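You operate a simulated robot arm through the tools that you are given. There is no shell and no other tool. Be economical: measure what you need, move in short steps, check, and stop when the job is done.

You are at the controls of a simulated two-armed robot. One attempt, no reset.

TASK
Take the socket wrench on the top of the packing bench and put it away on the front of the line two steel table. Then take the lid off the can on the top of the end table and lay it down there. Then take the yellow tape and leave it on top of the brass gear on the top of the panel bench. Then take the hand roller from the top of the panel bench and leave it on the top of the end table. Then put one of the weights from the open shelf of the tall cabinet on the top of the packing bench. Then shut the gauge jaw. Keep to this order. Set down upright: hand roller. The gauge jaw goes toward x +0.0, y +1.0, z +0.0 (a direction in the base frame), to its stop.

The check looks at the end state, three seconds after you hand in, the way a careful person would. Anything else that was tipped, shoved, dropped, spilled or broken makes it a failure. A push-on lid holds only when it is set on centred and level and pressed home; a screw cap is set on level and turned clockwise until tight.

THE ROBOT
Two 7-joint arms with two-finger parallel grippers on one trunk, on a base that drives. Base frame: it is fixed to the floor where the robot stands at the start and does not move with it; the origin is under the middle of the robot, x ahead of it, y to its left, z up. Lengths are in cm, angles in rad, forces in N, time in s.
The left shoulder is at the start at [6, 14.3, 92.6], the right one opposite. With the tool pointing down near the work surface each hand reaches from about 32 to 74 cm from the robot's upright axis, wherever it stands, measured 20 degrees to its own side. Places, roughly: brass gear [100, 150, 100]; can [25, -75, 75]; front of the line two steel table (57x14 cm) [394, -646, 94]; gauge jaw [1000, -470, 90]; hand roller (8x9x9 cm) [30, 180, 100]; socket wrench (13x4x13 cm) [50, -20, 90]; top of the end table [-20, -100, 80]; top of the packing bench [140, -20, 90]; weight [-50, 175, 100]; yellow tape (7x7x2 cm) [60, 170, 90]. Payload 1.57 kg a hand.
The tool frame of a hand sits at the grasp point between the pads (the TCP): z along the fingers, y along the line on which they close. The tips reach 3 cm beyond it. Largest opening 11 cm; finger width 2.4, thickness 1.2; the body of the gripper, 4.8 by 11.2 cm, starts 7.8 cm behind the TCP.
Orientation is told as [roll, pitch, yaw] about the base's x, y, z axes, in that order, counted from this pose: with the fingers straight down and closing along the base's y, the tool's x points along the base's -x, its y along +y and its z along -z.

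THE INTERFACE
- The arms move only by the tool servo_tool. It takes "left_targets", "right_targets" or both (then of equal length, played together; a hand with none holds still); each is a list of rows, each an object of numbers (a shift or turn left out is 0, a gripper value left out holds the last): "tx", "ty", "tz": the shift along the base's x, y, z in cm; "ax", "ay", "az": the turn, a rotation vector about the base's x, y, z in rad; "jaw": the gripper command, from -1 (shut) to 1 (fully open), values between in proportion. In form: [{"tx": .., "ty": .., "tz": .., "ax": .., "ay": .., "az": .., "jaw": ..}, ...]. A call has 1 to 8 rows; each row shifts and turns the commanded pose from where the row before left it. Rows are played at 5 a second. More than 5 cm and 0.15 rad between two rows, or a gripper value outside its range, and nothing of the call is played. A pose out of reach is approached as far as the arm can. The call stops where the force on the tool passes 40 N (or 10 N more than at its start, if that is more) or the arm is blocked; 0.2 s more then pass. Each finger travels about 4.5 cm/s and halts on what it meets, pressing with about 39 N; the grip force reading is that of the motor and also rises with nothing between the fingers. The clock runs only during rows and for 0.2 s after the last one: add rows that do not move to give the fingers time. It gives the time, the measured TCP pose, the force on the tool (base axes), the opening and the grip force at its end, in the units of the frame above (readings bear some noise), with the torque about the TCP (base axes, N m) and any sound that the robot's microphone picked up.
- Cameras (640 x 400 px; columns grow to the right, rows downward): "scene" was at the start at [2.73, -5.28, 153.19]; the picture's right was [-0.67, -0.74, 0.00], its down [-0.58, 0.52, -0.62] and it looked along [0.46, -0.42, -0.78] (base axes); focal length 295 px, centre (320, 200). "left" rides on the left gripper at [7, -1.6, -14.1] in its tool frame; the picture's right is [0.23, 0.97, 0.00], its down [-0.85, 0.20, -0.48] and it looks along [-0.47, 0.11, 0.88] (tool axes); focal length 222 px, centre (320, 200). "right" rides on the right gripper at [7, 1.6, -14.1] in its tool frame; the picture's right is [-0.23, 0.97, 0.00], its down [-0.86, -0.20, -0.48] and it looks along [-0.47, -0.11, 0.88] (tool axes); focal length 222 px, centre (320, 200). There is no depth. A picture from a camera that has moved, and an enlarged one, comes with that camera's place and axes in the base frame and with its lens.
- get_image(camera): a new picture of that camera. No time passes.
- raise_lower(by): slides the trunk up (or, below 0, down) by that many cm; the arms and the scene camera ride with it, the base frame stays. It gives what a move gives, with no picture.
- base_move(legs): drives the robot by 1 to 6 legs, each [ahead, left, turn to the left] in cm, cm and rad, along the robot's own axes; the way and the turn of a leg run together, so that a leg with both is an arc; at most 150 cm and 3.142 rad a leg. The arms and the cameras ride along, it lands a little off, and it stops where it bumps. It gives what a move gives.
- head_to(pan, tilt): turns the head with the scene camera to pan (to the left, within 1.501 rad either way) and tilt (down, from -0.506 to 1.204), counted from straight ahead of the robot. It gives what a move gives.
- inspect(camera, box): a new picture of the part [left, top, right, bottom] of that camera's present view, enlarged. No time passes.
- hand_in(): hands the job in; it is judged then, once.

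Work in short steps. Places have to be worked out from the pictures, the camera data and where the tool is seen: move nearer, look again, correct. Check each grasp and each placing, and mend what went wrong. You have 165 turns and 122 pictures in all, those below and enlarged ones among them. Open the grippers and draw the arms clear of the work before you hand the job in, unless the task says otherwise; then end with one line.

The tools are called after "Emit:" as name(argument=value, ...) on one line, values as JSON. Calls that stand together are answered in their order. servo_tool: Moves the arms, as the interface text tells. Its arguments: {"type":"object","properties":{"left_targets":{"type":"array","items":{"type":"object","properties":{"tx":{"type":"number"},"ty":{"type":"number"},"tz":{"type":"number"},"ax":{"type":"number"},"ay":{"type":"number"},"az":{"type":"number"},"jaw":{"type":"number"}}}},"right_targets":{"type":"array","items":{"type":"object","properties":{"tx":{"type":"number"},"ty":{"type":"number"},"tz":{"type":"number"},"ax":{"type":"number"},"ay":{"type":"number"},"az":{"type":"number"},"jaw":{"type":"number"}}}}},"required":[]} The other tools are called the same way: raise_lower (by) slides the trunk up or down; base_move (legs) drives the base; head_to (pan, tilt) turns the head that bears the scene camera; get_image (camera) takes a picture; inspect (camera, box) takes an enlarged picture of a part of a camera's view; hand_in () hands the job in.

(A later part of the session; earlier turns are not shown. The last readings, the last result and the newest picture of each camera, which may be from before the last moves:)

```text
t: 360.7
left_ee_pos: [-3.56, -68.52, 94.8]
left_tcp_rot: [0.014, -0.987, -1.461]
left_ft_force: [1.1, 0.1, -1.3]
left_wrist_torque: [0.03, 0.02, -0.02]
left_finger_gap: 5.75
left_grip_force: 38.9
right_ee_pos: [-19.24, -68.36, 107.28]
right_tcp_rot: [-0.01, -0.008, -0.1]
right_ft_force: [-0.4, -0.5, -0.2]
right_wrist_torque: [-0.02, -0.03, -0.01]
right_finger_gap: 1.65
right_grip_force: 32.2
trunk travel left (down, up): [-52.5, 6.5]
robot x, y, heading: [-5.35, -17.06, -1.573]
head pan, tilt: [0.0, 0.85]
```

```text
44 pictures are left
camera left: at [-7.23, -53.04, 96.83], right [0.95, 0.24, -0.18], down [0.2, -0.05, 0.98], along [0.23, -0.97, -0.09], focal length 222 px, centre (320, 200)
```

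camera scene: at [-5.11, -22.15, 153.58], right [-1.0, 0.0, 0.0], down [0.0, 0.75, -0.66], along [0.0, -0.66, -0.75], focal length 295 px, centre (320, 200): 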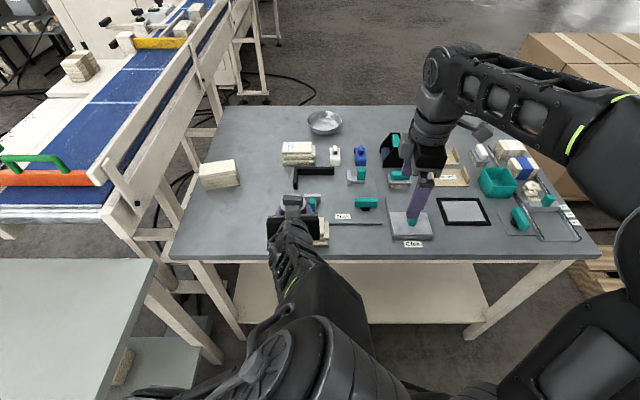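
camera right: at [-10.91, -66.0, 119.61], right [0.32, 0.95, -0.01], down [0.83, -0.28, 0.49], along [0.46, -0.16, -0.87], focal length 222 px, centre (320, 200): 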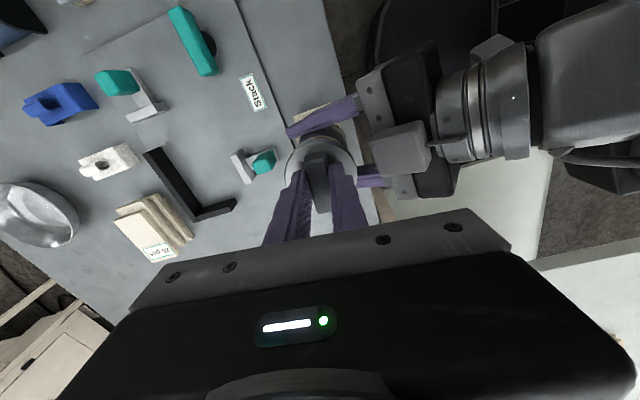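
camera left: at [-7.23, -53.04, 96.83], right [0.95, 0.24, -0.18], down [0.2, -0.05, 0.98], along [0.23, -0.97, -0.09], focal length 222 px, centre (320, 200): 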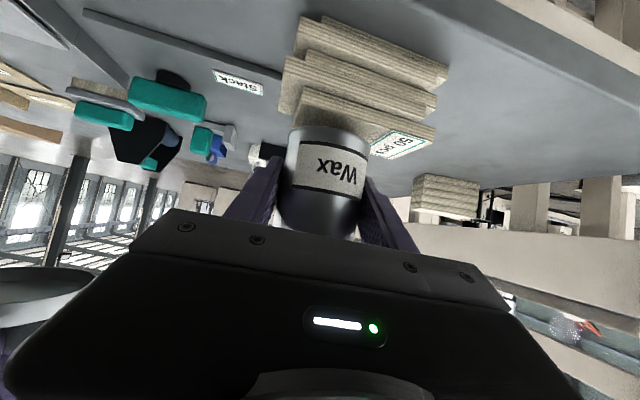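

Redo with smaller steps.

Emit:
servo_tool(left_targets=[{"tx": 3.74, "ty": -1.6, "az": -0.03}, {"tx": 3.74, "ty": -1.6, "az": -0.025}, {"tx": 3.74, "ty": -1.6}, {"tx": 3.74, "ty": -1.6}, {"tx": 3.74, "ty": -1.6}, {"tz": -3}, {"tz": -3}, {}])

Emit:
servo_tool(left_targets=[{"tz": -0.4}, {"tz": -0.3}, {"tz": -0.2}, {}])

```text
t: 362.5
left_ee_pos: [12.73, -75.46, 89.83]
left_tcp_rot: [0.018, -1.009, -1.573]
left_ft_force: [0.0, -0.2, -1.7]
left_wrist_torque: [-0.04, -0.02, 0.02]
left_finger_gap: 5.74
left_grip_force: 39.2
right_ee_pos: [-19.29, -68.41, 107.43]
right_tcp_rot: [-0.009, -0.01, -0.102]
right_ft_force: [-0.6, 0.8, -0.4]
right_wrist_torque: [-0.01, 0.04, -0.02]
right_finger_gap: 1.63
right_grip_force: 31.5
trunk travel left (down, up): [-52.5, 6.5]
robot x, y, heading: [-5.35, -17.22, -1.58]
head pan, tilt: [0.0, 0.85]
```

```text
t: 363.5
left_ee_pos: [12.77, -75.51, 88.85]
left_tcp_rot: [0.019, -1.006, -1.571]
left_ft_force: [0.2, 0.5, -1.9]
left_wrist_torque: [-0.01, -0.03, 0.02]
left_finger_gap: 5.74
left_grip_force: 39.0
right_ee_pos: [-19.31, -68.38, 107.47]
right_tcp_rot: [-0.01, -0.009, -0.1]
right_ft_force: [-0.2, 0.7, -0.7]
right_wrist_torque: [0.02, 0.01, 0.0]
right_finger_gap: 1.67
right_grip_force: 32.6
trunk travel left (down, up): [-52.5, 6.5]
robot x, y, heading: [-5.53, -16.9, -1.576]
head pan, tilt: [0.0, 0.85]
```

Emit:
servo_tool(left_targets=[{"tx": 2.35, "ty": -0.95}, {"tz": -0.5}, {"tz": -0.3}, {"tz": -0.2}, {}])

Emit:
servo_tool(left_targets=[{"tz": -0.15}, {}, {"jaw": 0.3}, {}, {"jaw": 1}, {}, {}])

Emit:
get_image(camera="left")

```text
t: 364.7
left_ee_pos: [15.21, -76.49, 87.82]
left_tcp_rot: [0.019, -1.008, -1.572]
left_ft_force: [-0.4, 0.2, -2.0]
left_wrist_torque: [0.01, -0.03, 0.01]
left_finger_gap: 5.72
left_grip_force: 38.6
right_ee_pos: [-19.18, -68.42, 107.55]
right_tcp_rot: [-0.009, -0.009, -0.101]
right_ft_force: [-0.1, 0.0, -0.5]
right_wrist_torque: [0.01, 0.0, -0.02]
right_finger_gap: 1.65
right_grip_force: 31.8
trunk travel left (down, up): [-52.5, 6.5]
robot x, y, heading: [-5.15, -16.97, -1.577]
head pan, tilt: [0.0, 0.85]
```

```text
t: 366.3
left_ee_pos: [15.14, -76.61, 87.64]
left_tcp_rot: [0.019, -1.007, -1.572]
left_ft_force: [0.4, -0.4, -0.7]
left_wrist_torque: [0.0, 0.01, -0.01]
left_finger_gap: 10.99
left_grip_force: 0.0
right_ee_pos: [-19.28, -68.49, 107.51]
right_tcp_rot: [-0.008, -0.007, -0.103]
right_ft_force: [1.0, 0.1, -0.4]
right_wrist_torque: [0.01, -0.01, 0.03]
right_finger_gap: 1.67
right_grip_force: 31.8
trunk travel left (down, up): [-52.5, 6.5]
robot x, y, heading: [-5.36, -17.69, -1.573]
head pan, tilt: [0.0, 0.85]
```

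```text
43 pictures are left
camera left: at [13.23, -60.88, 89.33], right [0.97, 0.14, -0.18], down [0.19, -0.05, 0.98], along [0.12, -0.99, -0.07], focal length 222 px, centre (320, 200)
```

left: 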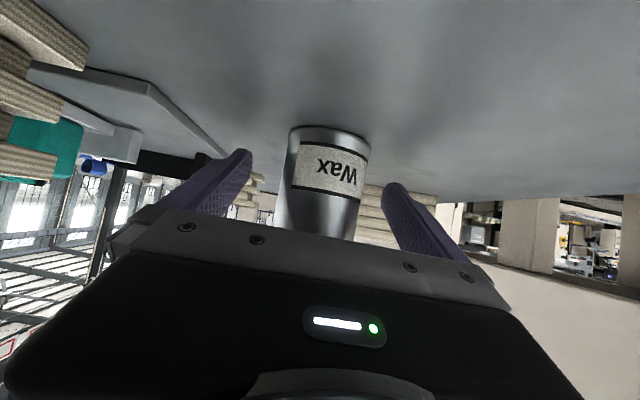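

The can is back and open. I'll retract the left hand along its axis, then level it.

Emit:
servo_tool(left_targets=[{"ty": 3.4, "tz": 2.1}, {"ty": 3.4, "tz": 2.1}, {"ty": 3.4, "tz": 2.1}, {"tz": 3, "ax": 0.14}, {"tz": 3, "ax": 0.14}, {"tz": 3, "ax": 0.14}, {"tz": 2, "ax": 0.14, "ty": 2}, {"ax": 0.14, "ty": 2}])

Emit:
servo_tool(left_targets=[{"ax": 0.14, "ty": 2, "tx": 3}, {"ax": 0.14, "ty": 2, "tx": 3}, {"tx": 3}], right_targets=[{"az": -0.14}, {"az": -0.14}, {"az": -0.14}])

Emit:
base_move(legs=[[13, 2, 0]])

Emit:
get_image(camera="scene")

```text
t: 368.1
left_ee_pos: [15.17, -65.16, 105.01]
left_tcp_rot: [0.017, -0.306, -1.572]
left_ft_force: [-0.1, -0.6, -1.0]
left_wrist_torque: [-0.01, 0.0, -0.04]
left_finger_gap: 11.02
left_grip_force: 0.0
left hand out of reach, approached as far as the arm can: row 3
right_ee_pos: [-19.13, -68.43, 107.53]
right_tcp_rot: [-0.009, -0.007, -0.1]
right_ft_force: [0.1, -0.8, -0.2]
right_wrist_torque: [0.06, 0.03, -0.01]
right_finger_gap: 1.64
right_grip_force: 31.9
trunk travel left (down, up): [-52.5, 6.5]
robot x, y, heading: [-5.77, -17.31, -1.571]
head pan, tilt: [0.0, 0.85]
```

```text
t: 368.9
left_ee_pos: [24.15, -61.08, 104.77]
left_tcp_rot: [0.016, -0.025, -1.572]
left_ft_force: [0.7, 0.1, -0.3]
left_wrist_torque: [-0.01, 0.0, 0.01]
left_finger_gap: 11.0
left_grip_force: 0.0
right_ee_pos: [-19.1, -68.4, 107.46]
right_tcp_rot: [-0.009, -0.008, -0.523]
right_ft_force: [-1.2, 0.0, 0.1]
right_wrist_torque: [-0.01, 0.02, -0.01]
right_finger_gap: 1.68
right_grip_force: 31.4
trunk travel left (down, up): [-52.5, 6.5]
robot x, y, heading: [-5.54, -17.05, -1.573]
head pan, tilt: [0.0, 0.85]
```

```text
t: 370.2
left_ee_pos: [26.18, -74.39, 104.77]
left_tcp_rot: [0.02, -0.023, -1.571]
left_ft_force: [0.4, -0.8, -0.4]
left_wrist_torque: [0.04, -0.02, -0.01]
left_finger_gap: 11.03
left_grip_force: 0.1
right_ee_pos: [-17.12, -81.55, 107.45]
right_tcp_rot: [-0.007, -0.007, -0.521]
right_ft_force: [0.5, -0.3, 0.2]
right_wrist_torque: [0.03, 0.05, -0.02]
right_finger_gap: 1.66
right_grip_force: 32.1
trunk travel left (down, up): [-52.5, 6.5]
robot x, y, heading: [-2.95, -30.12, -1.572]
head pan, tilt: [0.0, 0.85]
```

```text
42 pictures are left
camera scene: at [-3.12, -35.37, 153.57], right [-1.0, 0.0, 0.0], down [0.0, 0.75, -0.66], along [0.0, -0.66, -0.75], focal length 295 px, centre (320, 200)
```

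scene: 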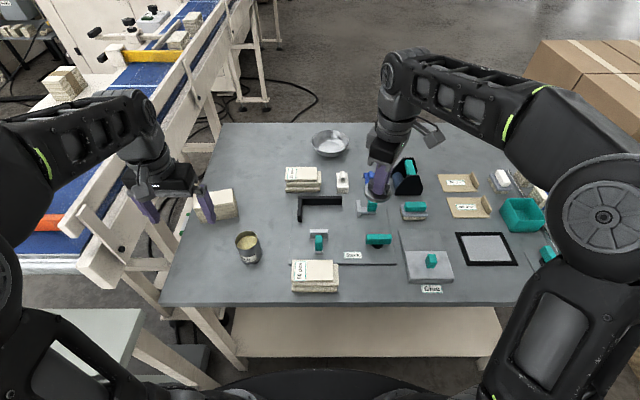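

The can's contents are visible, so it is open. I'll carry the lid toward the free spot near (11,-86).

Emit:
servo_tool(right_targets=[{"tx": 4, "tz": -2, "ty": -0.6}, {"tx": 4, "tz": -2, "ty": -0.6}, {"tx": 4, "tz": -1, "ty": -0.6}, {"tx": 4, "tz": -1, "ty": -0.6}, {"tx": 4, "ty": -0.6}, {"tx": 4, "ty": -0.6}, {"tx": 4, "ty": -0.6}])

Emit:
get_image(camera="right")

```text
t: 371.8
left_ee_pos: [25.95, -74.31, 104.91]
left_tcp_rot: [0.022, -0.026, -1.572]
left_ft_force: [-0.9, 0.4, 0.1]
left_wrist_torque: [-0.02, -0.07, 0.0]
left_finger_gap: 11.0
left_grip_force: 0.0
right_ee_pos: [7.76, -85.35, 101.53]
right_tcp_rot: [-0.008, -0.012, -0.522]
right_ft_force: [-1.3, -0.8, -0.5]
right_wrist_torque: [0.05, -0.05, 0.0]
right_finger_gap: 1.67
right_grip_force: 31.8
right hand out of reach, approached as far as the arm can: row 7
trunk travel left (down, up): [-52.5, 6.5]
robot x, y, heading: [-3.0, -29.87, -1.571]
head pan, tilt: [0.0, 0.85]
```

```text
41 pictures are left
camera right: at [2.46, -80.31, 115.55], right [0.68, 0.73, -0.01], down [0.64, -0.59, 0.49], along [0.35, -0.34, -0.87], focal length 222 px, centre (320, 200)
```

right: 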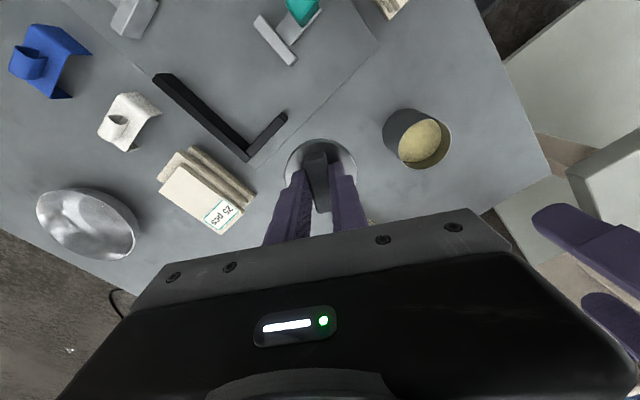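

I'll lower while shifting 2 cm further left, to z≈91.

Emit:
servo_tool(right_targets=[{"tz": -4}, {"tz": -3, "tx": 1.2}, {"tz": -2, "tx": 1.2}, {"tz": -1}, {}])

Emit:
servo_tool(right_targets=[{"tz": -0.5}, {"tz": -0.4}, {"tz": -0.3}, {}])

```text
t: 373.0
left_ee_pos: [26.22, -74.23, 104.9]
left_tcp_rot: [0.019, -0.026, -1.571]
left_ft_force: [-0.5, 0.1, 0.4]
left_wrist_torque: [0.0, -0.04, 0.0]
left_finger_gap: 10.98
left_grip_force: 0.0
right_ee_pos: [10.24, -85.09, 91.48]
right_tcp_rot: [-0.008, -0.006, -0.52]
right_ft_force: [0.3, 0.9, 0.3]
right_wrist_torque: [0.01, -0.04, -0.02]
right_finger_gap: 1.67
right_grip_force: 31.4
trunk travel left (down, up): [-52.5, 6.5]
robot x, y, heading: [-3.41, -30.11, -1.577]
head pan, tilt: [0.0, 0.85]
```

```text
t: 374.0
left_ee_pos: [26.2, -74.07, 104.96]
left_tcp_rot: [0.019, -0.026, -1.571]
left_ft_force: [-0.1, -0.3, -0.1]
left_wrist_torque: [0.01, 0.0, -0.01]
left_finger_gap: 10.99
left_grip_force: 0.1
right_ee_pos: [10.4, -85.12, 90.46]
right_tcp_rot: [-0.009, -0.009, -0.522]
right_ft_force: [-0.7, 0.4, 0.0]
right_wrist_torque: [0.02, 0.02, 0.02]
right_finger_gap: 1.66
right_grip_force: 31.7
trunk travel left (down, up): [-52.5, 6.5]
robot x, y, heading: [-3.67, -30.36, -1.572]
head pan, tilt: [0.0, 0.85]
```

Emit:
servo_tool(right_targets=[{"tz": -0.4}, {"tz": -0.3}, {"tz": -0.3}, {"tz": -0.3}, {}])

Emit:
get_image(camera="right")

```text
t: 375.2
left_ee_pos: [26.19, -74.22, 104.97]
left_tcp_rot: [0.02, -0.024, -1.571]
left_ft_force: [0.3, -0.4, 0.1]
left_wrist_torque: [0.01, 0.01, 0.01]
left_finger_gap: 10.98
left_grip_force: 0.1
right_ee_pos: [10.27, -85.21, 89.02]
right_tcp_rot: [-0.009, -0.008, -0.52]
right_ft_force: [-0.2, 0.6, 0.3]
right_wrist_torque: [0.01, -0.01, -0.01]
right_finger_gap: 1.66
right_grip_force: 32.3
trunk travel left (down, up): [-52.5, 6.5]
robot x, y, heading: [-2.97, -30.21, -1.577]
head pan, tilt: [0.0, 0.85]
```

```text
40 pictures are left
camera right: at [5.08, -80.18, 103.05], right [0.68, 0.73, -0.01], down [0.64, -0.59, 0.49], along [0.35, -0.34, -0.87], focal length 222 px, centre (320, 200)
```

right: 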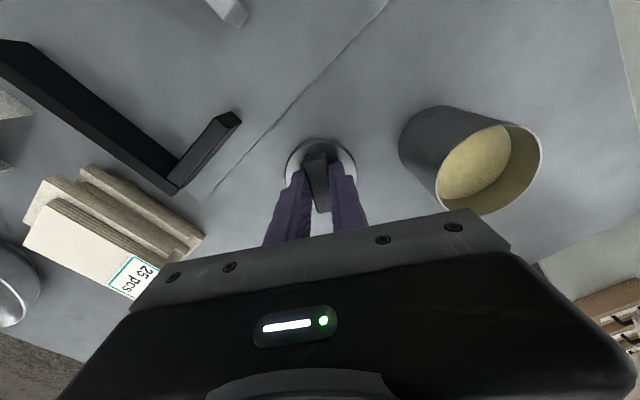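

Emit:
servo_tool(right_targets=[{"tz": -0.4}, {"tz": -0.4}, {"tz": -0.3}, {}])

Emit:
servo_tool(right_targets=[{"tz": -0.3}, {"tz": -0.3}, {"tz": -0.3}, {}])

```text
t: 376.2
left_ee_pos: [26.14, -74.13, 104.85]
left_tcp_rot: [0.02, -0.028, -1.57]
left_ft_force: [-0.5, -1.3, -0.6]
left_wrist_torque: [0.0, 0.0, -0.03]
left_finger_gap: 11.0
left_grip_force: 0.1
right_ee_pos: [10.2, -85.45, 88.57]
right_tcp_rot: [-0.012, -0.017, -0.52]
right_ft_force: [-2.3, 2.0, 15.6]
right_wrist_torque: [0.44, 0.17, 0.03]
right_finger_gap: 1.65
right_grip_force: 32.3
trunk travel left (down, up): [-52.5, 6.5]
robot x, y, heading: [-2.86, -29.9, -1.578]
head pan, tilt: [0.0, 0.85]
stopped in row 4 (right hand): the force on the tool passed its limit (the readings are from after the stop); the commanded pose is now the measured one
```

```text
t: 376.8
left_ee_pos: [26.23, -74.09, 104.84]
left_tcp_rot: [0.019, -0.026, -1.571]
left_ft_force: [-0.3, -0.1, -0.4]
left_wrist_torque: [0.01, 0.03, 0.02]
left_finger_gap: 10.98
left_grip_force: 0.0
right_ee_pos: [10.32, -85.6, 88.56]
right_tcp_rot: [-0.017, -0.027, -0.523]
right_ft_force: [-1.5, 4.0, 15.7]
right_wrist_torque: [0.49, 0.12, 0.01]
right_finger_gap: 1.68
right_grip_force: 31.3
trunk travel left (down, up): [-52.5, 6.5]
robot x, y, heading: [-3.13, -30.28, -1.573]
head pan, tilt: [0.0, 0.85]
stopped in row 2 (right hand): the force on the tool passed its limit (the readings are from after the stop); the commanded pose is now the measured one
```

The lid is on the table. I'll open and lift the right hand clear.

Emit:
servo_tool(right_targets=[{"tz": 0.1}, {"jaw": -0.2}, {}, {}, {"tz": 2}, {"tz": 4}, {"tz": 4}, {"tz": 3}])

Emit:
get_image(camera="right")

```text
t: 378.6
left_ee_pos: [26.17, -74.11, 104.99]
left_tcp_rot: [0.017, -0.027, -1.572]
left_ft_force: [0.2, 0.1, 1.3]
left_wrist_torque: [-0.02, -0.01, -0.01]
left_finger_gap: 11.04
left_grip_force: 0.0
right_ee_pos: [10.61, -85.62, 100.5]
right_tcp_rot: [-0.018, -0.029, -0.523]
right_ft_force: [-0.9, 0.4, -0.2]
right_wrist_torque: [0.01, -0.02, 0.0]
right_finger_gap: 4.39
right_grip_force: 0.1
right hand out of reach, approached as far as the arm can: row 8
trunk travel left (down, up): [-52.5, 6.5]
robot x, y, heading: [-3.5, -30.06, -1.573]
head pan, tilt: [0.0, 0.85]
```

```text
39 pictures are left
camera right: at [5.22, -80.31, 114.4], right [0.68, 0.73, -0.01], down [0.63, -0.58, 0.51], along [0.36, -0.35, -0.86], focal length 222 px, centre (320, 200)
```

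right: 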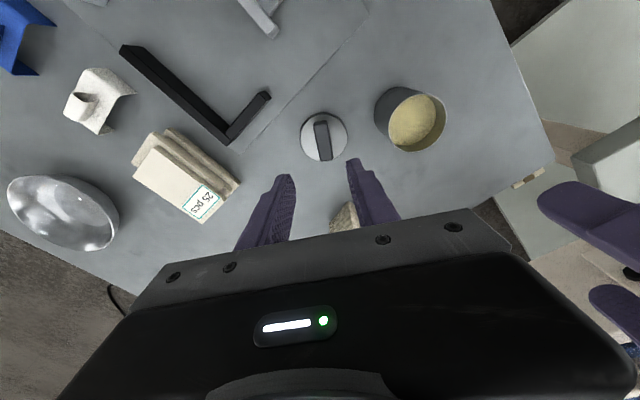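

The lid lies flat on the end table and the can is standing. Next is the panel bench: I'll draw the right hand in, back away, turn around, and approach it.

Emit:
servo_tool(right_targets=[{"tx": -4, "ty": 2}, {"tx": -4, "ty": 2}, {"tx": -4, "ty": 2, "tz": 2, "az": -0.14}, {"tx": -4, "ty": 2, "tz": 2, "az": -0.14}, {"tx": -4, "ty": 2, "tz": 2, "az": -0.14, "jaw": 1}, {"tx": -4, "az": -0.14}, {"az": -0.14}, {"az": -0.14}])

Emit:
base_move(legs=[[-98, 0, 0], [0, 0, -3.14], [28, -48, 0]])

Emit:
head_to(pan=0.0, tilt=0.65)

Emit:
get_image(camera="scene")

```text
t: 380.4
left_ee_pos: [26.06, -74.13, 104.8]
left_tcp_rot: [0.019, -0.027, -1.571]
left_ft_force: [0.8, 0.6, 0.7]
left_wrist_torque: [0.02, -0.01, 0.01]
left_finger_gap: 11.0
left_grip_force: 0.0
right_ee_pos: [-13.76, -75.63, 106.4]
right_tcp_rot: [-0.017, -0.024, -1.364]
right_ft_force: [0.1, 0.1, -0.1]
right_wrist_torque: [-0.04, 0.01, 0.0]
right_finger_gap: 11.01
right_grip_force: 0.0
trunk travel left (down, up): [-52.5, 6.5]
robot x, y, heading: [-3.41, -30.11, -1.575]
head pan, tilt: [0.0, 0.85]
```

```text
t: 395.6
left_ee_pos: [17.75, 139.22, 104.8]
left_tcp_rot: [0.019, -0.027, 1.561]
left_ft_force: [0.4, -0.4, -0.3]
left_wrist_torque: [-0.03, 0.0, 0.01]
left_finger_gap: 11.03
left_grip_force: 0.0
right_ee_pos: [57.4, 140.21, 106.37]
right_tcp_rot: [-0.015, -0.024, 1.771]
right_ft_force: [0.5, -1.1, 0.1]
right_wrist_torque: [0.01, 0.01, -0.01]
right_finger_gap: 10.98
right_grip_force: 0.1
trunk travel left (down, up): [-52.5, 6.5]
robot x, y, heading: [46.74, 94.67, 1.556]
head pan, tilt: [0.0, 0.85]
```

```text
t: 396.3
left_ee_pos: [17.81, 139.16, 104.85]
left_tcp_rot: [0.019, -0.027, 1.561]
left_ft_force: [0.0, 0.5, 0.3]
left_wrist_torque: [-0.02, 0.01, 0.0]
left_finger_gap: 11.03
left_grip_force: 0.1
right_ee_pos: [57.49, 140.07, 106.31]
right_tcp_rot: [-0.019, -0.024, 1.769]
right_ft_force: [0.1, 0.6, -0.5]
right_wrist_torque: [0.04, -0.01, 0.0]
right_finger_gap: 11.0
right_grip_force: 0.2
trunk travel left (down, up): [-52.5, 6.5]
robot x, y, heading: [46.51, 94.73, 1.557]
head pan, tilt: [0.0, 0.649]
```

```text
38 pictures are left
camera scene: at [46.82, 100.25, 155.23], right [1.0, -0.01, 0.0], down [-0.01, -0.61, -0.8], along [0.01, 0.8, -0.61], focal length 295 px, centre (320, 200)
```

scene: 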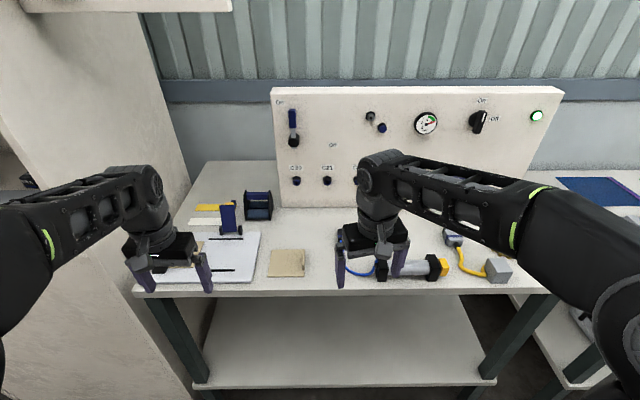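

The right arm hides the middle of the bench. I'll draw it back and look again, zoomed.

Emit:
servo_tool(right_targets=[{"tx": 4, "ty": -2.5}, {"tx": 4, "ty": -2.5}, {"tx": 4, "ty": -2}, {"tx": 4}, {"tx": 4}])

Emit:
inspect(camera="scene", box=[180, 150, 540, 300])

```text
t: 397.5
left_ee_pos: [17.74, 139.3, 104.8]
left_tcp_rot: [0.02, -0.026, 1.56]
left_ft_force: [-0.3, 0.2, 0.0]
left_wrist_torque: [0.0, 0.0, 0.01]
left_finger_gap: 11.0
left_grip_force: 0.1
right_ee_pos: [77.35, 133.25, 106.32]
right_tcp_rot: [-0.015, -0.025, 1.77]
right_ft_force: [-0.2, -0.3, -0.5]
right_wrist_torque: [-0.02, 0.01, -0.03]
right_finger_gap: 10.99
right_grip_force: 0.1
trunk travel left (down, up): [-52.5, 6.5]
robot x, y, heading: [46.45, 95.02, 1.556]
head pan, tilt: [0.0, 0.649]
```

```text
1.78 times, centred on (360, 225) of scene
camera zoom: at [46.88, 100.23, 155.24], right [1.0, -0.01, 0.0], down [-0.01, -0.6, -0.8], along [0.01, 0.8, -0.6], focal length 524 px, centre (249, 156)
```

zoom: 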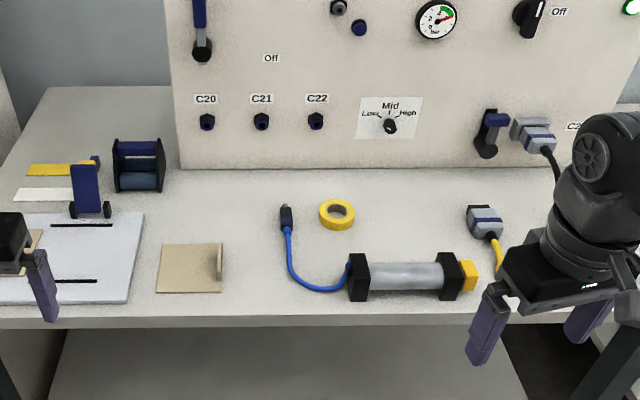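

The tape is at about (63.4,168.4); the hand roller is the navy one at (27,178). I'll drive 12 cm closer and move the right hand above the tape.

Emit:
base_move(legs=[[12, 0, 0.012]])

Emit:
servo_tool(right_targets=[{"tx": -2.8, "ty": 3.8, "az": -0.1, "jaw": 0.64}, {"tx": -2.8, "ty": 3.8, "az": -0.1}, {"tx": -2.8, "ty": 3.8}, {"tx": -2.8, "ty": 3.8, "tz": -1.5}, {"tx": -2.7, "ty": 3.8, "tz": -1.5}, {"ty": 3.4, "tz": -1.5}])

Emit:
get_image(camera="right")

```text
t: 398.7
left_ee_pos: [17.11, 150.72, 104.86]
left_tcp_rot: [0.021, -0.024, 1.574]
left_ft_force: [0.6, 1.0, -0.1]
left_wrist_torque: [-0.04, -0.01, 0.04]
left_finger_gap: 11.0
left_grip_force: 0.1
right_ee_pos: [77.01, 145.57, 106.36]
right_tcp_rot: [-0.015, -0.023, 1.781]
right_ft_force: [0.3, 0.9, -0.3]
right_wrist_torque: [-0.04, -0.01, -0.01]
right_finger_gap: 10.99
right_grip_force: 0.1
trunk travel left (down, up): [-52.5, 6.5]
robot x, y, heading: [46.4, 106.56, 1.573]
head pan, tilt: [0.0, 0.649]
```

```text
t: 400.1
left_ee_pos: [17.1, 150.76, 104.78]
left_tcp_rot: [0.02, -0.026, 1.571]
left_ft_force: [-0.8, -0.5, 0.4]
left_wrist_torque: [-0.02, 0.01, 0.01]
left_finger_gap: 11.0
left_grip_force: 0.1
right_ee_pos: [63.0, 168.07, 101.7]
right_tcp_rot: [-0.015, -0.023, 1.581]
right_ft_force: [-0.3, -0.2, -0.2]
right_wrist_torque: [-0.01, 0.0, 0.01]
right_finger_gap: 9.02
right_grip_force: 0.1
trunk travel left (down, up): [-52.5, 6.5]
robot x, y, heading: [46.89, 106.67, 1.568]
head pan, tilt: [0.0, 0.649]
```

```text
36 pictures are left
camera right: at [61.31, 160.82, 115.64], right [-0.98, 0.22, -0.01], down [0.18, 0.85, 0.5], along [0.12, 0.49, -0.87], focal length 222 px, centre (320, 200)
```

right: 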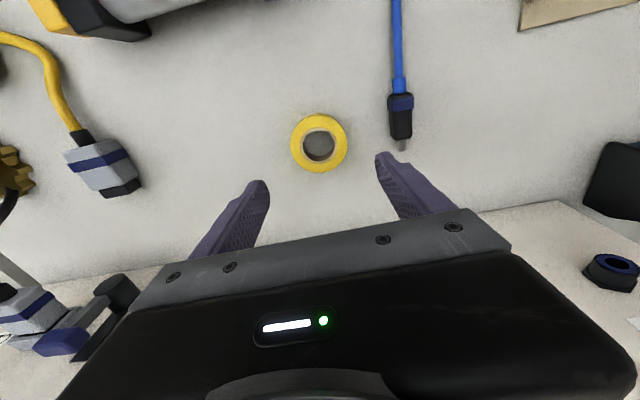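

The tape is centred at (63.2,167.5); the gear shows at the left edge. I'll descend in guarded steps.

Emit:
servo_tool(right_targets=[{"tx": 0.2, "ty": -0.55, "tz": -3}, {"tz": -3}, {"tz": -0.7}, {"tz": -0.5}, {"tz": -0.5}, {}])

Emit:
get_image(camera="right")

```text
t: 401.5
left_ee_pos: [17.18, 150.72, 104.88]
left_tcp_rot: [0.021, -0.025, 1.575]
left_ft_force: [0.3, -0.6, -0.7]
left_wrist_torque: [0.02, 0.02, -0.01]
left_finger_gap: 11.01
left_grip_force: 0.0
right_ee_pos: [63.29, 167.39, 94.08]
right_tcp_rot: [-0.019, -0.024, 1.584]
right_ft_force: [-0.1, -0.6, -0.1]
right_wrist_torque: [0.0, 0.03, 0.03]
right_finger_gap: 9.02
right_grip_force: 0.0
trunk travel left (down, up): [-52.5, 6.5]
robot x, y, heading: [46.74, 106.46, 1.571]
head pan, tilt: [0.0, 0.649]
```

```text
35 pictures are left
camera right: at [61.59, 160.05, 108.06], right [-0.98, 0.22, -0.01], down [0.18, 0.85, 0.5], along [0.12, 0.49, -0.86], focal length 222 px, centre (320, 200)
```

right: 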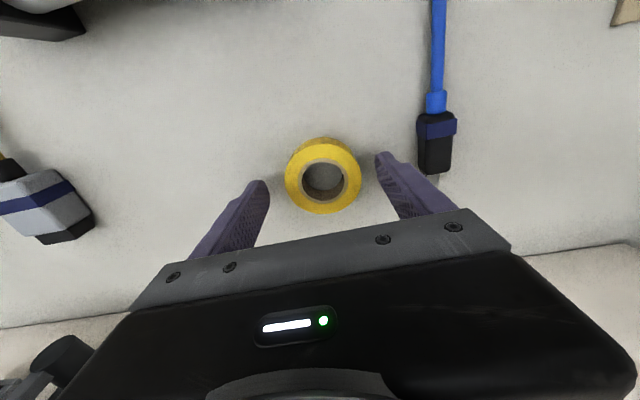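

Aligned. I'll go down further until contact or the tape is well within the pads.

Emit:
servo_tool(right_targets=[{"tz": -0.6}, {"tz": -0.6}, {"tz": -0.5}, {"tz": -0.4}, {}])

```text
t: 402.5
left_ee_pos: [17.25, 150.37, 105.01]
left_tcp_rot: [0.019, -0.028, 1.572]
left_ft_force: [0.8, 0.2, -0.6]
left_wrist_torque: [0.03, -0.03, 0.02]
left_finger_gap: 11.02
left_grip_force: 0.0
right_ee_pos: [63.14, 167.26, 93.06]
right_tcp_rot: [-0.013, -0.034, 1.583]
right_ft_force: [3.0, -13.5, 16.9]
right_wrist_torque: [-0.57, 0.8, 0.65]
right_finger_gap: 8.78
right_grip_force: 0.0
trunk travel left (down, up): [-52.5, 6.5]
robot x, y, heading: [46.99, 106.77, 1.569]
head pan, tilt: [0.0, 0.649]
stopped in row 4 (right hand): the force on the tool passed its limit (the readings are from after the stop); the commanded pose is now the measured one
```

Tips met the bench (z≈90). I'll raise 0.5, close on the tape, and lift.

Emit:
servo_tool(right_targets=[{"tz": 0.6}, {"jaw": -1}, {}, {}, {}, {}])

Emit:
servo_tool(right_targets=[{"tz": 2}, {"tz": 4}, {"tz": 4}, {"ty": -3}, {"ty": -4}, {"ty": -4}, {"ty": -4}, {"ty": -4}])

Emit:
get_image(camera="right")

```text
t: 403.9
left_ee_pos: [17.23, 150.6, 104.91]
left_tcp_rot: [0.02, -0.026, 1.572]
left_ft_force: [0.9, 0.1, 0.6]
left_wrist_torque: [0.0, -0.03, -0.01]
left_finger_gap: 10.99
left_grip_force: 0.0
right_ee_pos: [63.11, 167.57, 93.49]
right_tcp_rot: [-0.011, -0.035, 1.581]
right_ft_force: [-1.0, 0.8, -0.1]
right_wrist_torque: [0.02, 0.01, -0.03]
right_finger_gap: 5.9
right_grip_force: 39.1
trunk travel left (down, up): [-52.5, 6.5]
robot x, y, heading: [46.92, 106.37, 1.569]
head pan, tilt: [0.0, 0.649]
```

```text
t: 405.7
left_ee_pos: [17.19, 150.58, 104.89]
left_tcp_rot: [0.017, -0.025, 1.574]
left_ft_force: [0.4, 0.3, 0.2]
left_wrist_torque: [-0.02, 0.03, -0.01]
left_finger_gap: 10.99
left_grip_force: 0.0
right_ee_pos: [62.99, 148.6, 103.43]
right_tcp_rot: [-0.013, -0.034, 1.58]
right_ft_force: [-0.9, -0.8, -0.8]
right_wrist_torque: [0.03, -0.01, -0.04]
right_finger_gap: 5.89
right_grip_force: 39.5
trunk travel left (down, up): [-52.5, 6.5]
robot x, y, heading: [46.63, 106.49, 1.571]
head pan, tilt: [0.0, 0.649]
```

```text
34 pictures are left
camera right: at [61.41, 141.1, 117.31], right [-0.98, 0.22, 0.0], down [0.18, 0.84, 0.51], along [0.11, 0.5, -0.86], focal length 222 px, centre (320, 200)
```

right: 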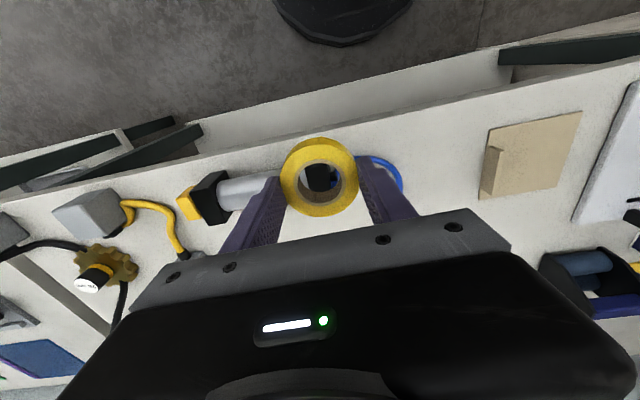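

Tape held. I'll strafe right 36 cm so the gear is within the right hand's reach, and look at it.

Emit:
base_move(legs=[[0, -36, 0]])

Emit:
head_to(pan=-0.15, tilt=0.9)

Emit:
get_image(camera="scene")

Emit:
get_image(camera="right")

```text
t: 408.0
left_ee_pos: [53.43, 150.64, 104.87]
left_tcp_rot: [0.02, -0.025, 1.573]
left_ft_force: [0.8, 0.2, -0.8]
left_wrist_torque: [0.0, 0.04, 0.0]
left_finger_gap: 10.98
left_grip_force: 0.1
right_ee_pos: [99.18, 148.69, 103.45]
right_tcp_rot: [-0.013, -0.033, 1.582]
right_ft_force: [0.3, -0.1, -0.2]
right_wrist_torque: [0.0, -0.01, 0.0]
right_finger_gap: 5.89
right_grip_force: 38.3
trunk travel left (down, up): [-52.5, 6.5]
robot x, y, heading: [82.92, 106.48, 1.57]
head pan, tilt: [0.0, 0.649]
```

```text
t: 408.8
left_ee_pos: [53.36, 150.56, 104.88]
left_tcp_rot: [0.022, -0.027, 1.572]
left_ft_force: [-0.5, -0.9, -0.4]
left_wrist_torque: [0.01, 0.0, -0.02]
left_finger_gap: 11.0
left_grip_force: 0.1
right_ee_pos: [99.18, 148.72, 103.4]
right_tcp_rot: [-0.012, -0.032, 1.582]
right_ft_force: [-0.2, -0.3, 0.2]
right_wrist_torque: [-0.02, -0.03, -0.01]
right_finger_gap: 5.88
right_grip_force: 38.9
trunk travel left (down, up): [-52.5, 6.5]
robot x, y, heading: [82.82, 106.57, 1.57]
head pan, tilt: [-0.15, 0.901]
```

```text
33 pictures are left
camera scene: at [84.18, 110.93, 153.2], right [0.99, -0.15, 0.0], down [-0.12, -0.77, -0.62], along [0.09, 0.61, -0.78], focal length 295 px, centre (320, 200)
```

scene: 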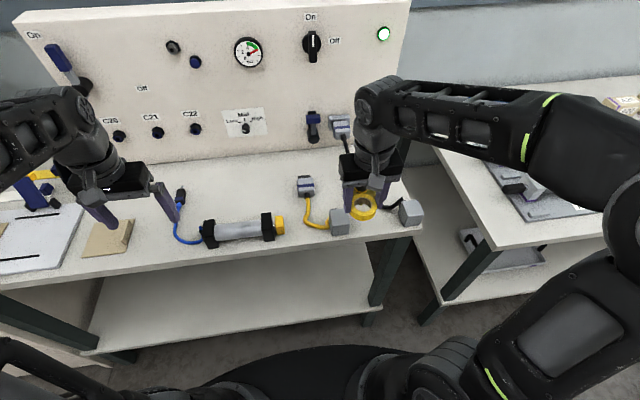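

```text
32 pictures are left
camera right: at [97.62, 141.24, 117.29], right [-0.98, 0.22, -0.01], down [0.18, 0.84, 0.51], along [0.11, 0.5, -0.86], focal length 222 px, centre (320, 200)
```

right: 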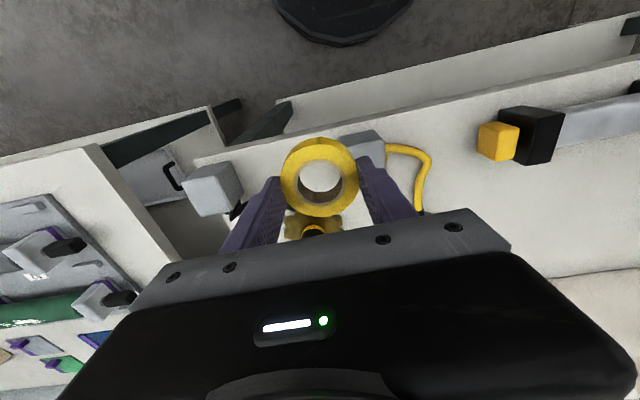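

The hand hides the gear. I'll pull the hand back 8 cm and up, then zoom with the scene camera.

Emit:
servo_tool(right_targets=[{"ty": -4, "tx": 2}, {"ty": -4, "tx": 2}, {"tx": 4}, {"tx": 4}])

Emit:
inspect(camera="scene", box=[300, 150, 440, 260])

Emit:
get_image(camera="right")

```text
t: 409.8
left_ee_pos: [53.46, 150.63, 104.94]
left_tcp_rot: [0.018, -0.027, 1.572]
left_ft_force: [-0.7, -0.4, 0.2]
left_wrist_torque: [-0.02, 0.0, 0.01]
left_finger_gap: 11.0
left_grip_force: 0.2
right_ee_pos: [111.36, 140.72, 103.49]
right_tcp_rot: [-0.014, -0.036, 1.58]
right_ft_force: [0.1, 0.3, -0.4]
right_wrist_torque: [0.0, 0.06, 0.02]
right_finger_gap: 5.9
right_grip_force: 38.9
trunk travel left (down, up): [-52.5, 6.5]
robot x, y, heading: [83.11, 106.73, 1.568]
head pan, tilt: [-0.15, 0.901]
```

```text
3.64 times, centred on (370, 205) of scene
camera zoom: at [84.21, 110.9, 153.19], right [0.99, -0.15, 0.0], down [-0.12, -0.77, -0.62], along [0.09, 0.61, -0.78], focal length 1072 px, centre (138, 182)
```

zoom: 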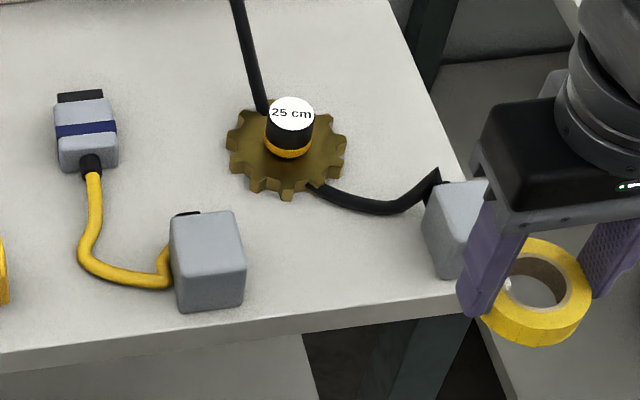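

```text
30 pictures are left
camera right: at [109.71, 133.18, 117.3], right [-0.98, 0.22, 0.0], down [0.18, 0.84, 0.51], along [0.11, 0.5, -0.86], focal length 222 px, centre (320, 200)
```

right: 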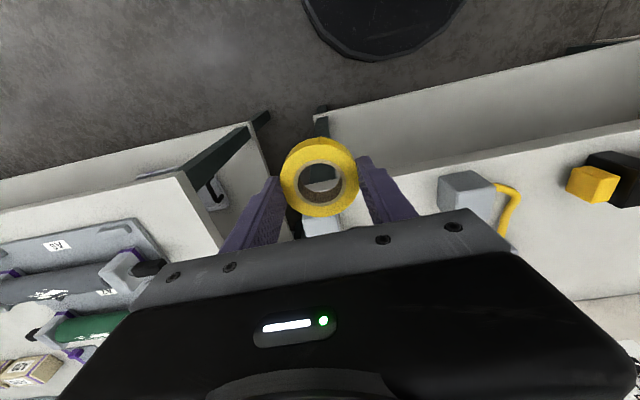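

The gear lies flat with a hub in its centre, at about (102.8,160.6), hub top near z 95. The tape ring should go over the hub. I'll move above it and compare the tape and hub in the zoomed view.

Emit:
servo_tool(right_targets=[{"tx": -1.7, "ty": 4}, {"tx": -1.7, "ty": 4}, {"tx": -1.7, "ty": 4}, {"tx": -1.7, "ty": 4}, {"tx": -1.8, "ty": 3.9}, {"tz": -2.0}, {}])

Emit:
inspect(camera="scene", box=[330, 150, 410, 210])

Emit:
get_image(camera="right")

```text
t: 411.4
left_ee_pos: [53.52, 150.78, 104.89]
left_tcp_rot: [0.02, -0.027, 1.571]
left_ft_force: [-0.5, 0.1, 0.1]
left_wrist_torque: [-0.01, -0.01, -0.02]
left_finger_gap: 10.99
left_grip_force: 0.0
right_ee_pos: [102.64, 160.58, 101.49]
right_tcp_rot: [-0.013, -0.034, 1.582]
right_ft_force: [0.6, 0.4, -0.6]
right_wrist_torque: [0.0, 0.02, -0.01]
right_finger_gap: 5.87
right_grip_force: 38.7
trunk travel left (down, up): [-52.5, 6.5]
robot x, y, heading: [83.1, 106.61, 1.57]
head pan, tilt: [-0.15, 0.901]
```

```text
6.67 times, centred on (370, 180) of scene
camera zoom: at [84.15, 110.95, 153.19], right [0.99, -0.15, 0.0], down [-0.12, -0.78, -0.62], along [0.09, 0.61, -0.78], focal length 1965 px, centre (-13, 333)
```

zoom: 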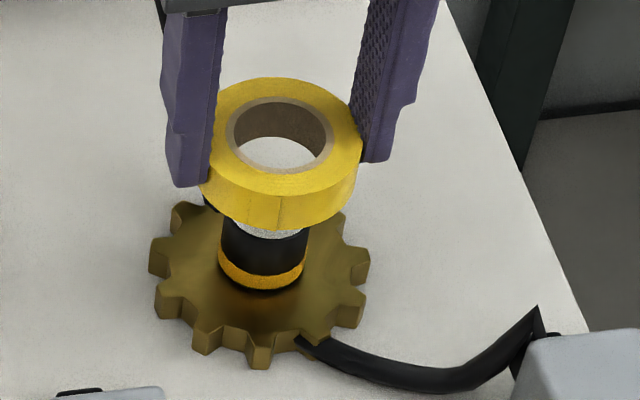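

```text
28 pictures are left
camera right: at [100.99, 153.06, 115.33], right [-0.98, 0.22, -0.01], down [0.18, 0.84, 0.51], along [0.11, 0.5, -0.86], focal length 222 px, centre (320, 200)
```

right: 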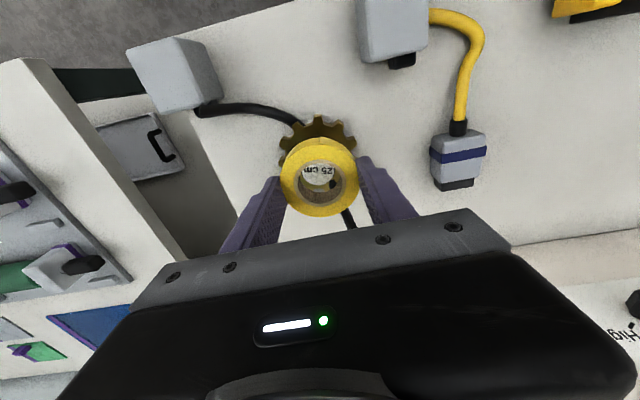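

Laterally the tape and hub line up (hole about 3.9, hub about 3.4). I'll zoom the wrist view to check the fore-aft alignment.

Emit:
inspect(camera="right", box=[270, 105, 370, 225])

```text
3.33 times, centred on (320, 165) of right
camera zoom: at [100.99, 153.06, 115.33], right [-0.98, 0.22, -0.01], down [0.18, 0.84, 0.51], along [0.11, 0.5, -0.86], focal length 740 px, centre (320, 317)
```

zoom: 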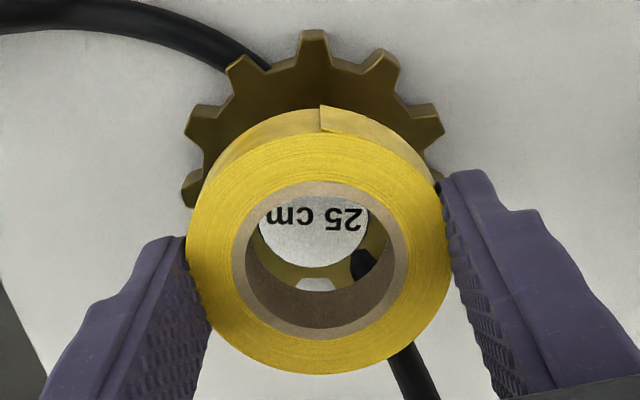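

The hub is about 1.3 cm further away and 0.3 right of the tape. I'll correct, lower 1.5 cm, and check again.

Emit:
servo_tool(right_targets=[{"tx": 0.35, "ty": 1.3}, {"tz": -1.5}, {}])

Emit:
inspect(camera="right", box=[270, 105, 370, 225])

Emit:
inspect(camera="scene", box=[330, 150, 410, 210])

```text
t: 412.2
left_ee_pos: [53.3, 150.65, 104.77]
left_tcp_rot: [0.019, -0.025, 1.574]
left_ft_force: [0.1, 0.1, -0.2]
left_wrist_torque: [-0.02, 0.01, -0.03]
left_finger_gap: 10.97
left_grip_force: 0.0
right_ee_pos: [103.09, 161.92, 99.96]
right_tcp_rot: [-0.014, -0.035, 1.582]
right_ft_force: [-0.7, -0.1, -0.3]
right_wrist_torque: [-0.07, -0.02, 0.03]
right_finger_gap: 5.88
right_grip_force: 39.4
trunk travel left (down, up): [-52.5, 6.5]
robot x, y, heading: [83.23, 107.1, 1.575]
head pan, tilt: [-0.15, 0.901]
```

```text
3.33 times, centred on (320, 165) of right
camera zoom: at [101.37, 154.41, 113.81], right [-0.98, 0.22, -0.01], down [0.18, 0.84, 0.51], along [0.11, 0.5, -0.86], focal length 740 px, centre (320, 317)
```

zoom: 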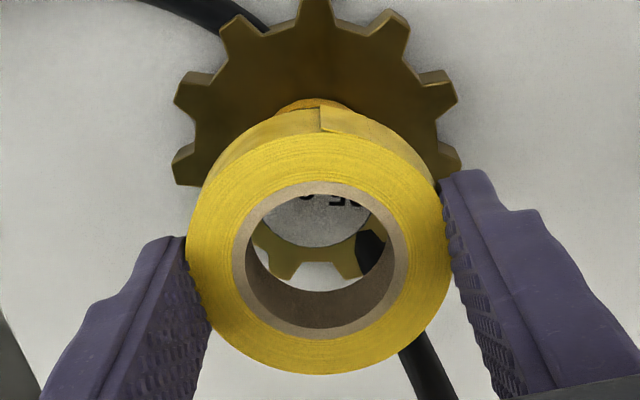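

```text
6.67 times, centred on (370, 180) of scene
camera zoom: at [84.17, 110.94, 153.19], right [0.99, -0.15, 0.0], down [-0.12, -0.78, -0.62], along [0.09, 0.61, -0.78], focal length 1965 px, centre (-13, 333)
```

zoom: 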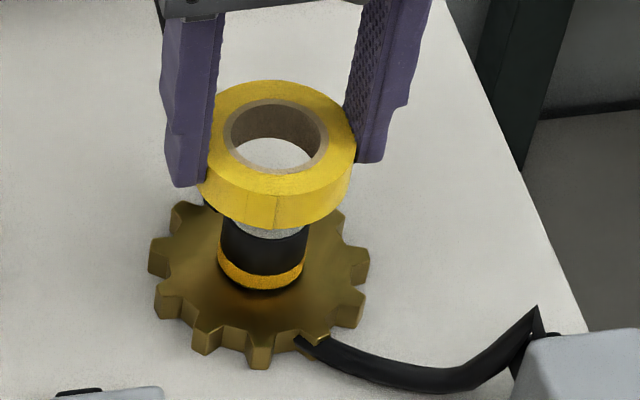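

Alignment is now within about 0.15 cm, inside the clearance. I'll lower the ring over the hub in small guarded steps.

Emit:
servo_tool(right_targets=[{"tx": -0.1, "tz": -0.8}, {"tz": -0.8}, {"tz": -0.6}, {"tz": -0.5}, {}])

Emit:
servo_tool(right_targets=[{"tz": -0.5}, {"tz": -0.4}, {"tz": -0.4}, {}])

Emit:
inspect(camera="scene", box=[330, 150, 410, 210])

```text
t: 413.4
left_ee_pos: [53.35, 150.51, 104.88]
left_tcp_rot: [0.017, -0.029, 1.573]
left_ft_force: [0.0, -0.3, 0.3]
left_wrist_torque: [-0.01, -0.01, 0.05]
left_finger_gap: 10.99
left_grip_force: 0.0
right_ee_pos: [102.93, 161.83, 97.66]
right_tcp_rot: [-0.014, -0.044, 1.582]
right_ft_force: [4.6, 4.3, 36.5]
right_wrist_torque: [-0.09, -0.31, 0.05]
right_finger_gap: 5.92
right_grip_force: 39.1
trunk travel left (down, up): [-52.5, 6.5]
robot x, y, heading: [82.88, 106.58, 1.574]
head pan, tilt: [-0.15, 0.901]
```

```text
t: 414.4
left_ee_pos: [53.34, 150.51, 105.02]
left_tcp_rot: [0.018, -0.028, 1.573]
left_ft_force: [0.0, -0.1, -0.3]
left_wrist_torque: [-0.01, 0.01, -0.03]
left_finger_gap: 11.01
left_grip_force: 0.0
right_ee_pos: [102.89, 161.83, 96.29]
right_tcp_rot: [-0.014, -0.041, 1.581]
right_ft_force: [2.7, 0.2, 39.0]
right_wrist_torque: [-0.13, -0.3, 0.01]
right_finger_gap: 5.9
right_grip_force: 38.9
trunk travel left (down, up): [-52.5, 6.5]
robot x, y, heading: [82.84, 106.51, 1.573]
head pan, tilt: [-0.15, 0.901]
```

```text
6.67 times, centred on (370, 180) of scene
camera zoom: at [84.08, 110.58, 153.21], right [0.99, -0.15, 0.0], down [-0.12, -0.77, -0.62], along [0.09, 0.62, -0.78], focal length 1965 px, centre (-13, 333)
```

zoom: 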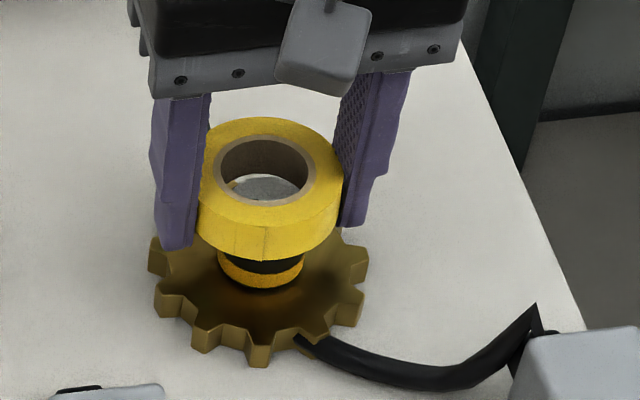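

The force has reached 39 N and the ring may be catching on the hub's edge. I'll ease off slightly and check through the wrist camera.

Emit:
servo_tool(right_targets=[{"tz": 0.3}, {}])

Emit:
inspect(camera="right", box=[270, 105, 370, 225])

```text
t: 415.0
left_ee_pos: [53.2, 150.52, 104.95]
left_tcp_rot: [0.016, -0.027, 1.573]
left_ft_force: [-0.2, 0.3, 0.3]
left_wrist_torque: [0.01, 0.0, -0.01]
left_finger_gap: 11.01
left_grip_force: 0.0
right_ee_pos: [102.84, 161.9, 96.2]
right_tcp_rot: [-0.015, -0.035, 1.581]
right_ft_force: [1.2, 3.2, 21.5]
right_wrist_torque: [0.1, -0.22, 0.03]
right_finger_gap: 5.9
right_grip_force: 39.0
trunk travel left (down, up): [-52.5, 6.5]
robot x, y, heading: [82.94, 106.48, 1.57]
head pan, tilt: [-0.15, 0.901]
```

```text
3.33 times, centred on (320, 165) of right
camera zoom: at [101.21, 154.31, 110.12], right [-0.98, 0.22, -0.01], down [0.18, 0.84, 0.51], along [0.11, 0.5, -0.86], focal length 740 px, centre (320, 317)
```

zoom: 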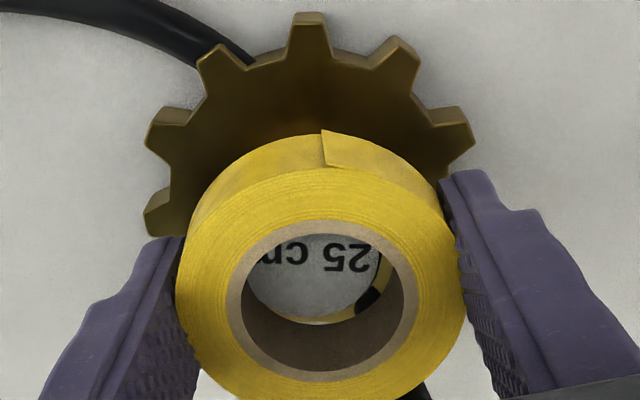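

The hole barely matches the hub, so the ring is seated centred on the hub top. I'll unload a bit, then open and see how it settles.

Emit:
servo_tool(right_targets=[{"tz": 0.25}, {}, {"jaw": 0.2}, {"jaw": 0.4}, {"jaw": 0.64}, {}, {}])

Emit:
inspect(camera="scene", box=[330, 150, 410, 210])

```text
t: 416.6
left_ee_pos: [53.52, 150.71, 104.86]
left_tcp_rot: [0.019, -0.026, 1.575]
left_ft_force: [0.6, 0.7, 0.2]
left_wrist_torque: [-0.01, 0.01, -0.02]
left_finger_gap: 10.98
left_grip_force: 0.1
right_ee_pos: [102.94, 161.99, 96.49]
right_tcp_rot: [-0.013, -0.033, 1.581]
right_ft_force: [-0.8, -0.4, 0.3]
right_wrist_torque: [0.0, -0.02, 0.01]
right_finger_gap: 9.0
right_grip_force: 0.1
trunk travel left (down, up): [-52.5, 6.5]
robot x, y, heading: [83.0, 106.5, 1.572]
head pan, tilt: [-0.15, 0.901]
```

```text
6.67 times, centred on (370, 180) of scene
camera zoom: at [84.17, 110.93, 153.19], right [0.99, -0.15, 0.0], down [-0.12, -0.77, -0.62], along [0.09, 0.61, -0.78], focal length 1965 px, centre (-13, 333)
```

zoom: 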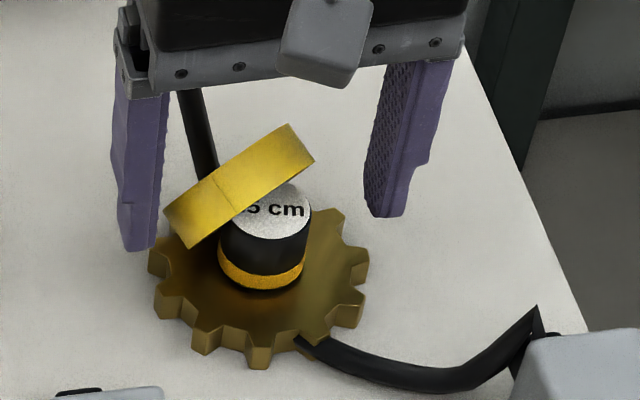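

The ring slipped off the hub and now leans on it. I'll lift the hand straight up and look from above to judge.

Emit:
servo_tool(right_targets=[{"tz": 2}, {"tz": 2}, {"tz": 2}, {}])

Emit:
inspect(camera="right", box=[260, 80, 380, 215])

```text
t: 417.6
left_ee_pos: [53.49, 150.61, 104.77]
left_tcp_rot: [0.019, -0.025, 1.574]
left_ft_force: [0.8, -0.3, -0.2]
left_wrist_torque: [0.0, -0.05, -0.01]
left_finger_gap: 11.02
left_grip_force: 0.1
right_ee_pos: [102.95, 161.95, 102.38]
right_tcp_rot: [-0.013, -0.034, 1.582]
right_ft_force: [-0.3, 0.0, 0.1]
right_wrist_torque: [0.03, 0.02, -0.04]
right_finger_gap: 9.05
right_grip_force: 0.0
trunk travel left (down, up): [-52.5, 6.5]
robot x, y, heading: [83.09, 106.73, 1.572]
head pan, tilt: [-0.15, 0.901]
```

```text
2.96 times, centred on (320, 148) of right
camera zoom: at [101.28, 154.44, 116.27], right [-0.98, 0.22, -0.01], down [0.18, 0.84, 0.51], along [0.11, 0.5, -0.86], focal length 658 px, centre (320, 356)
```

zoom: 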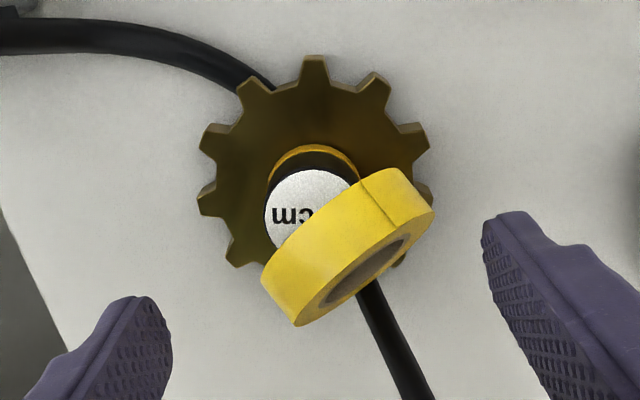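

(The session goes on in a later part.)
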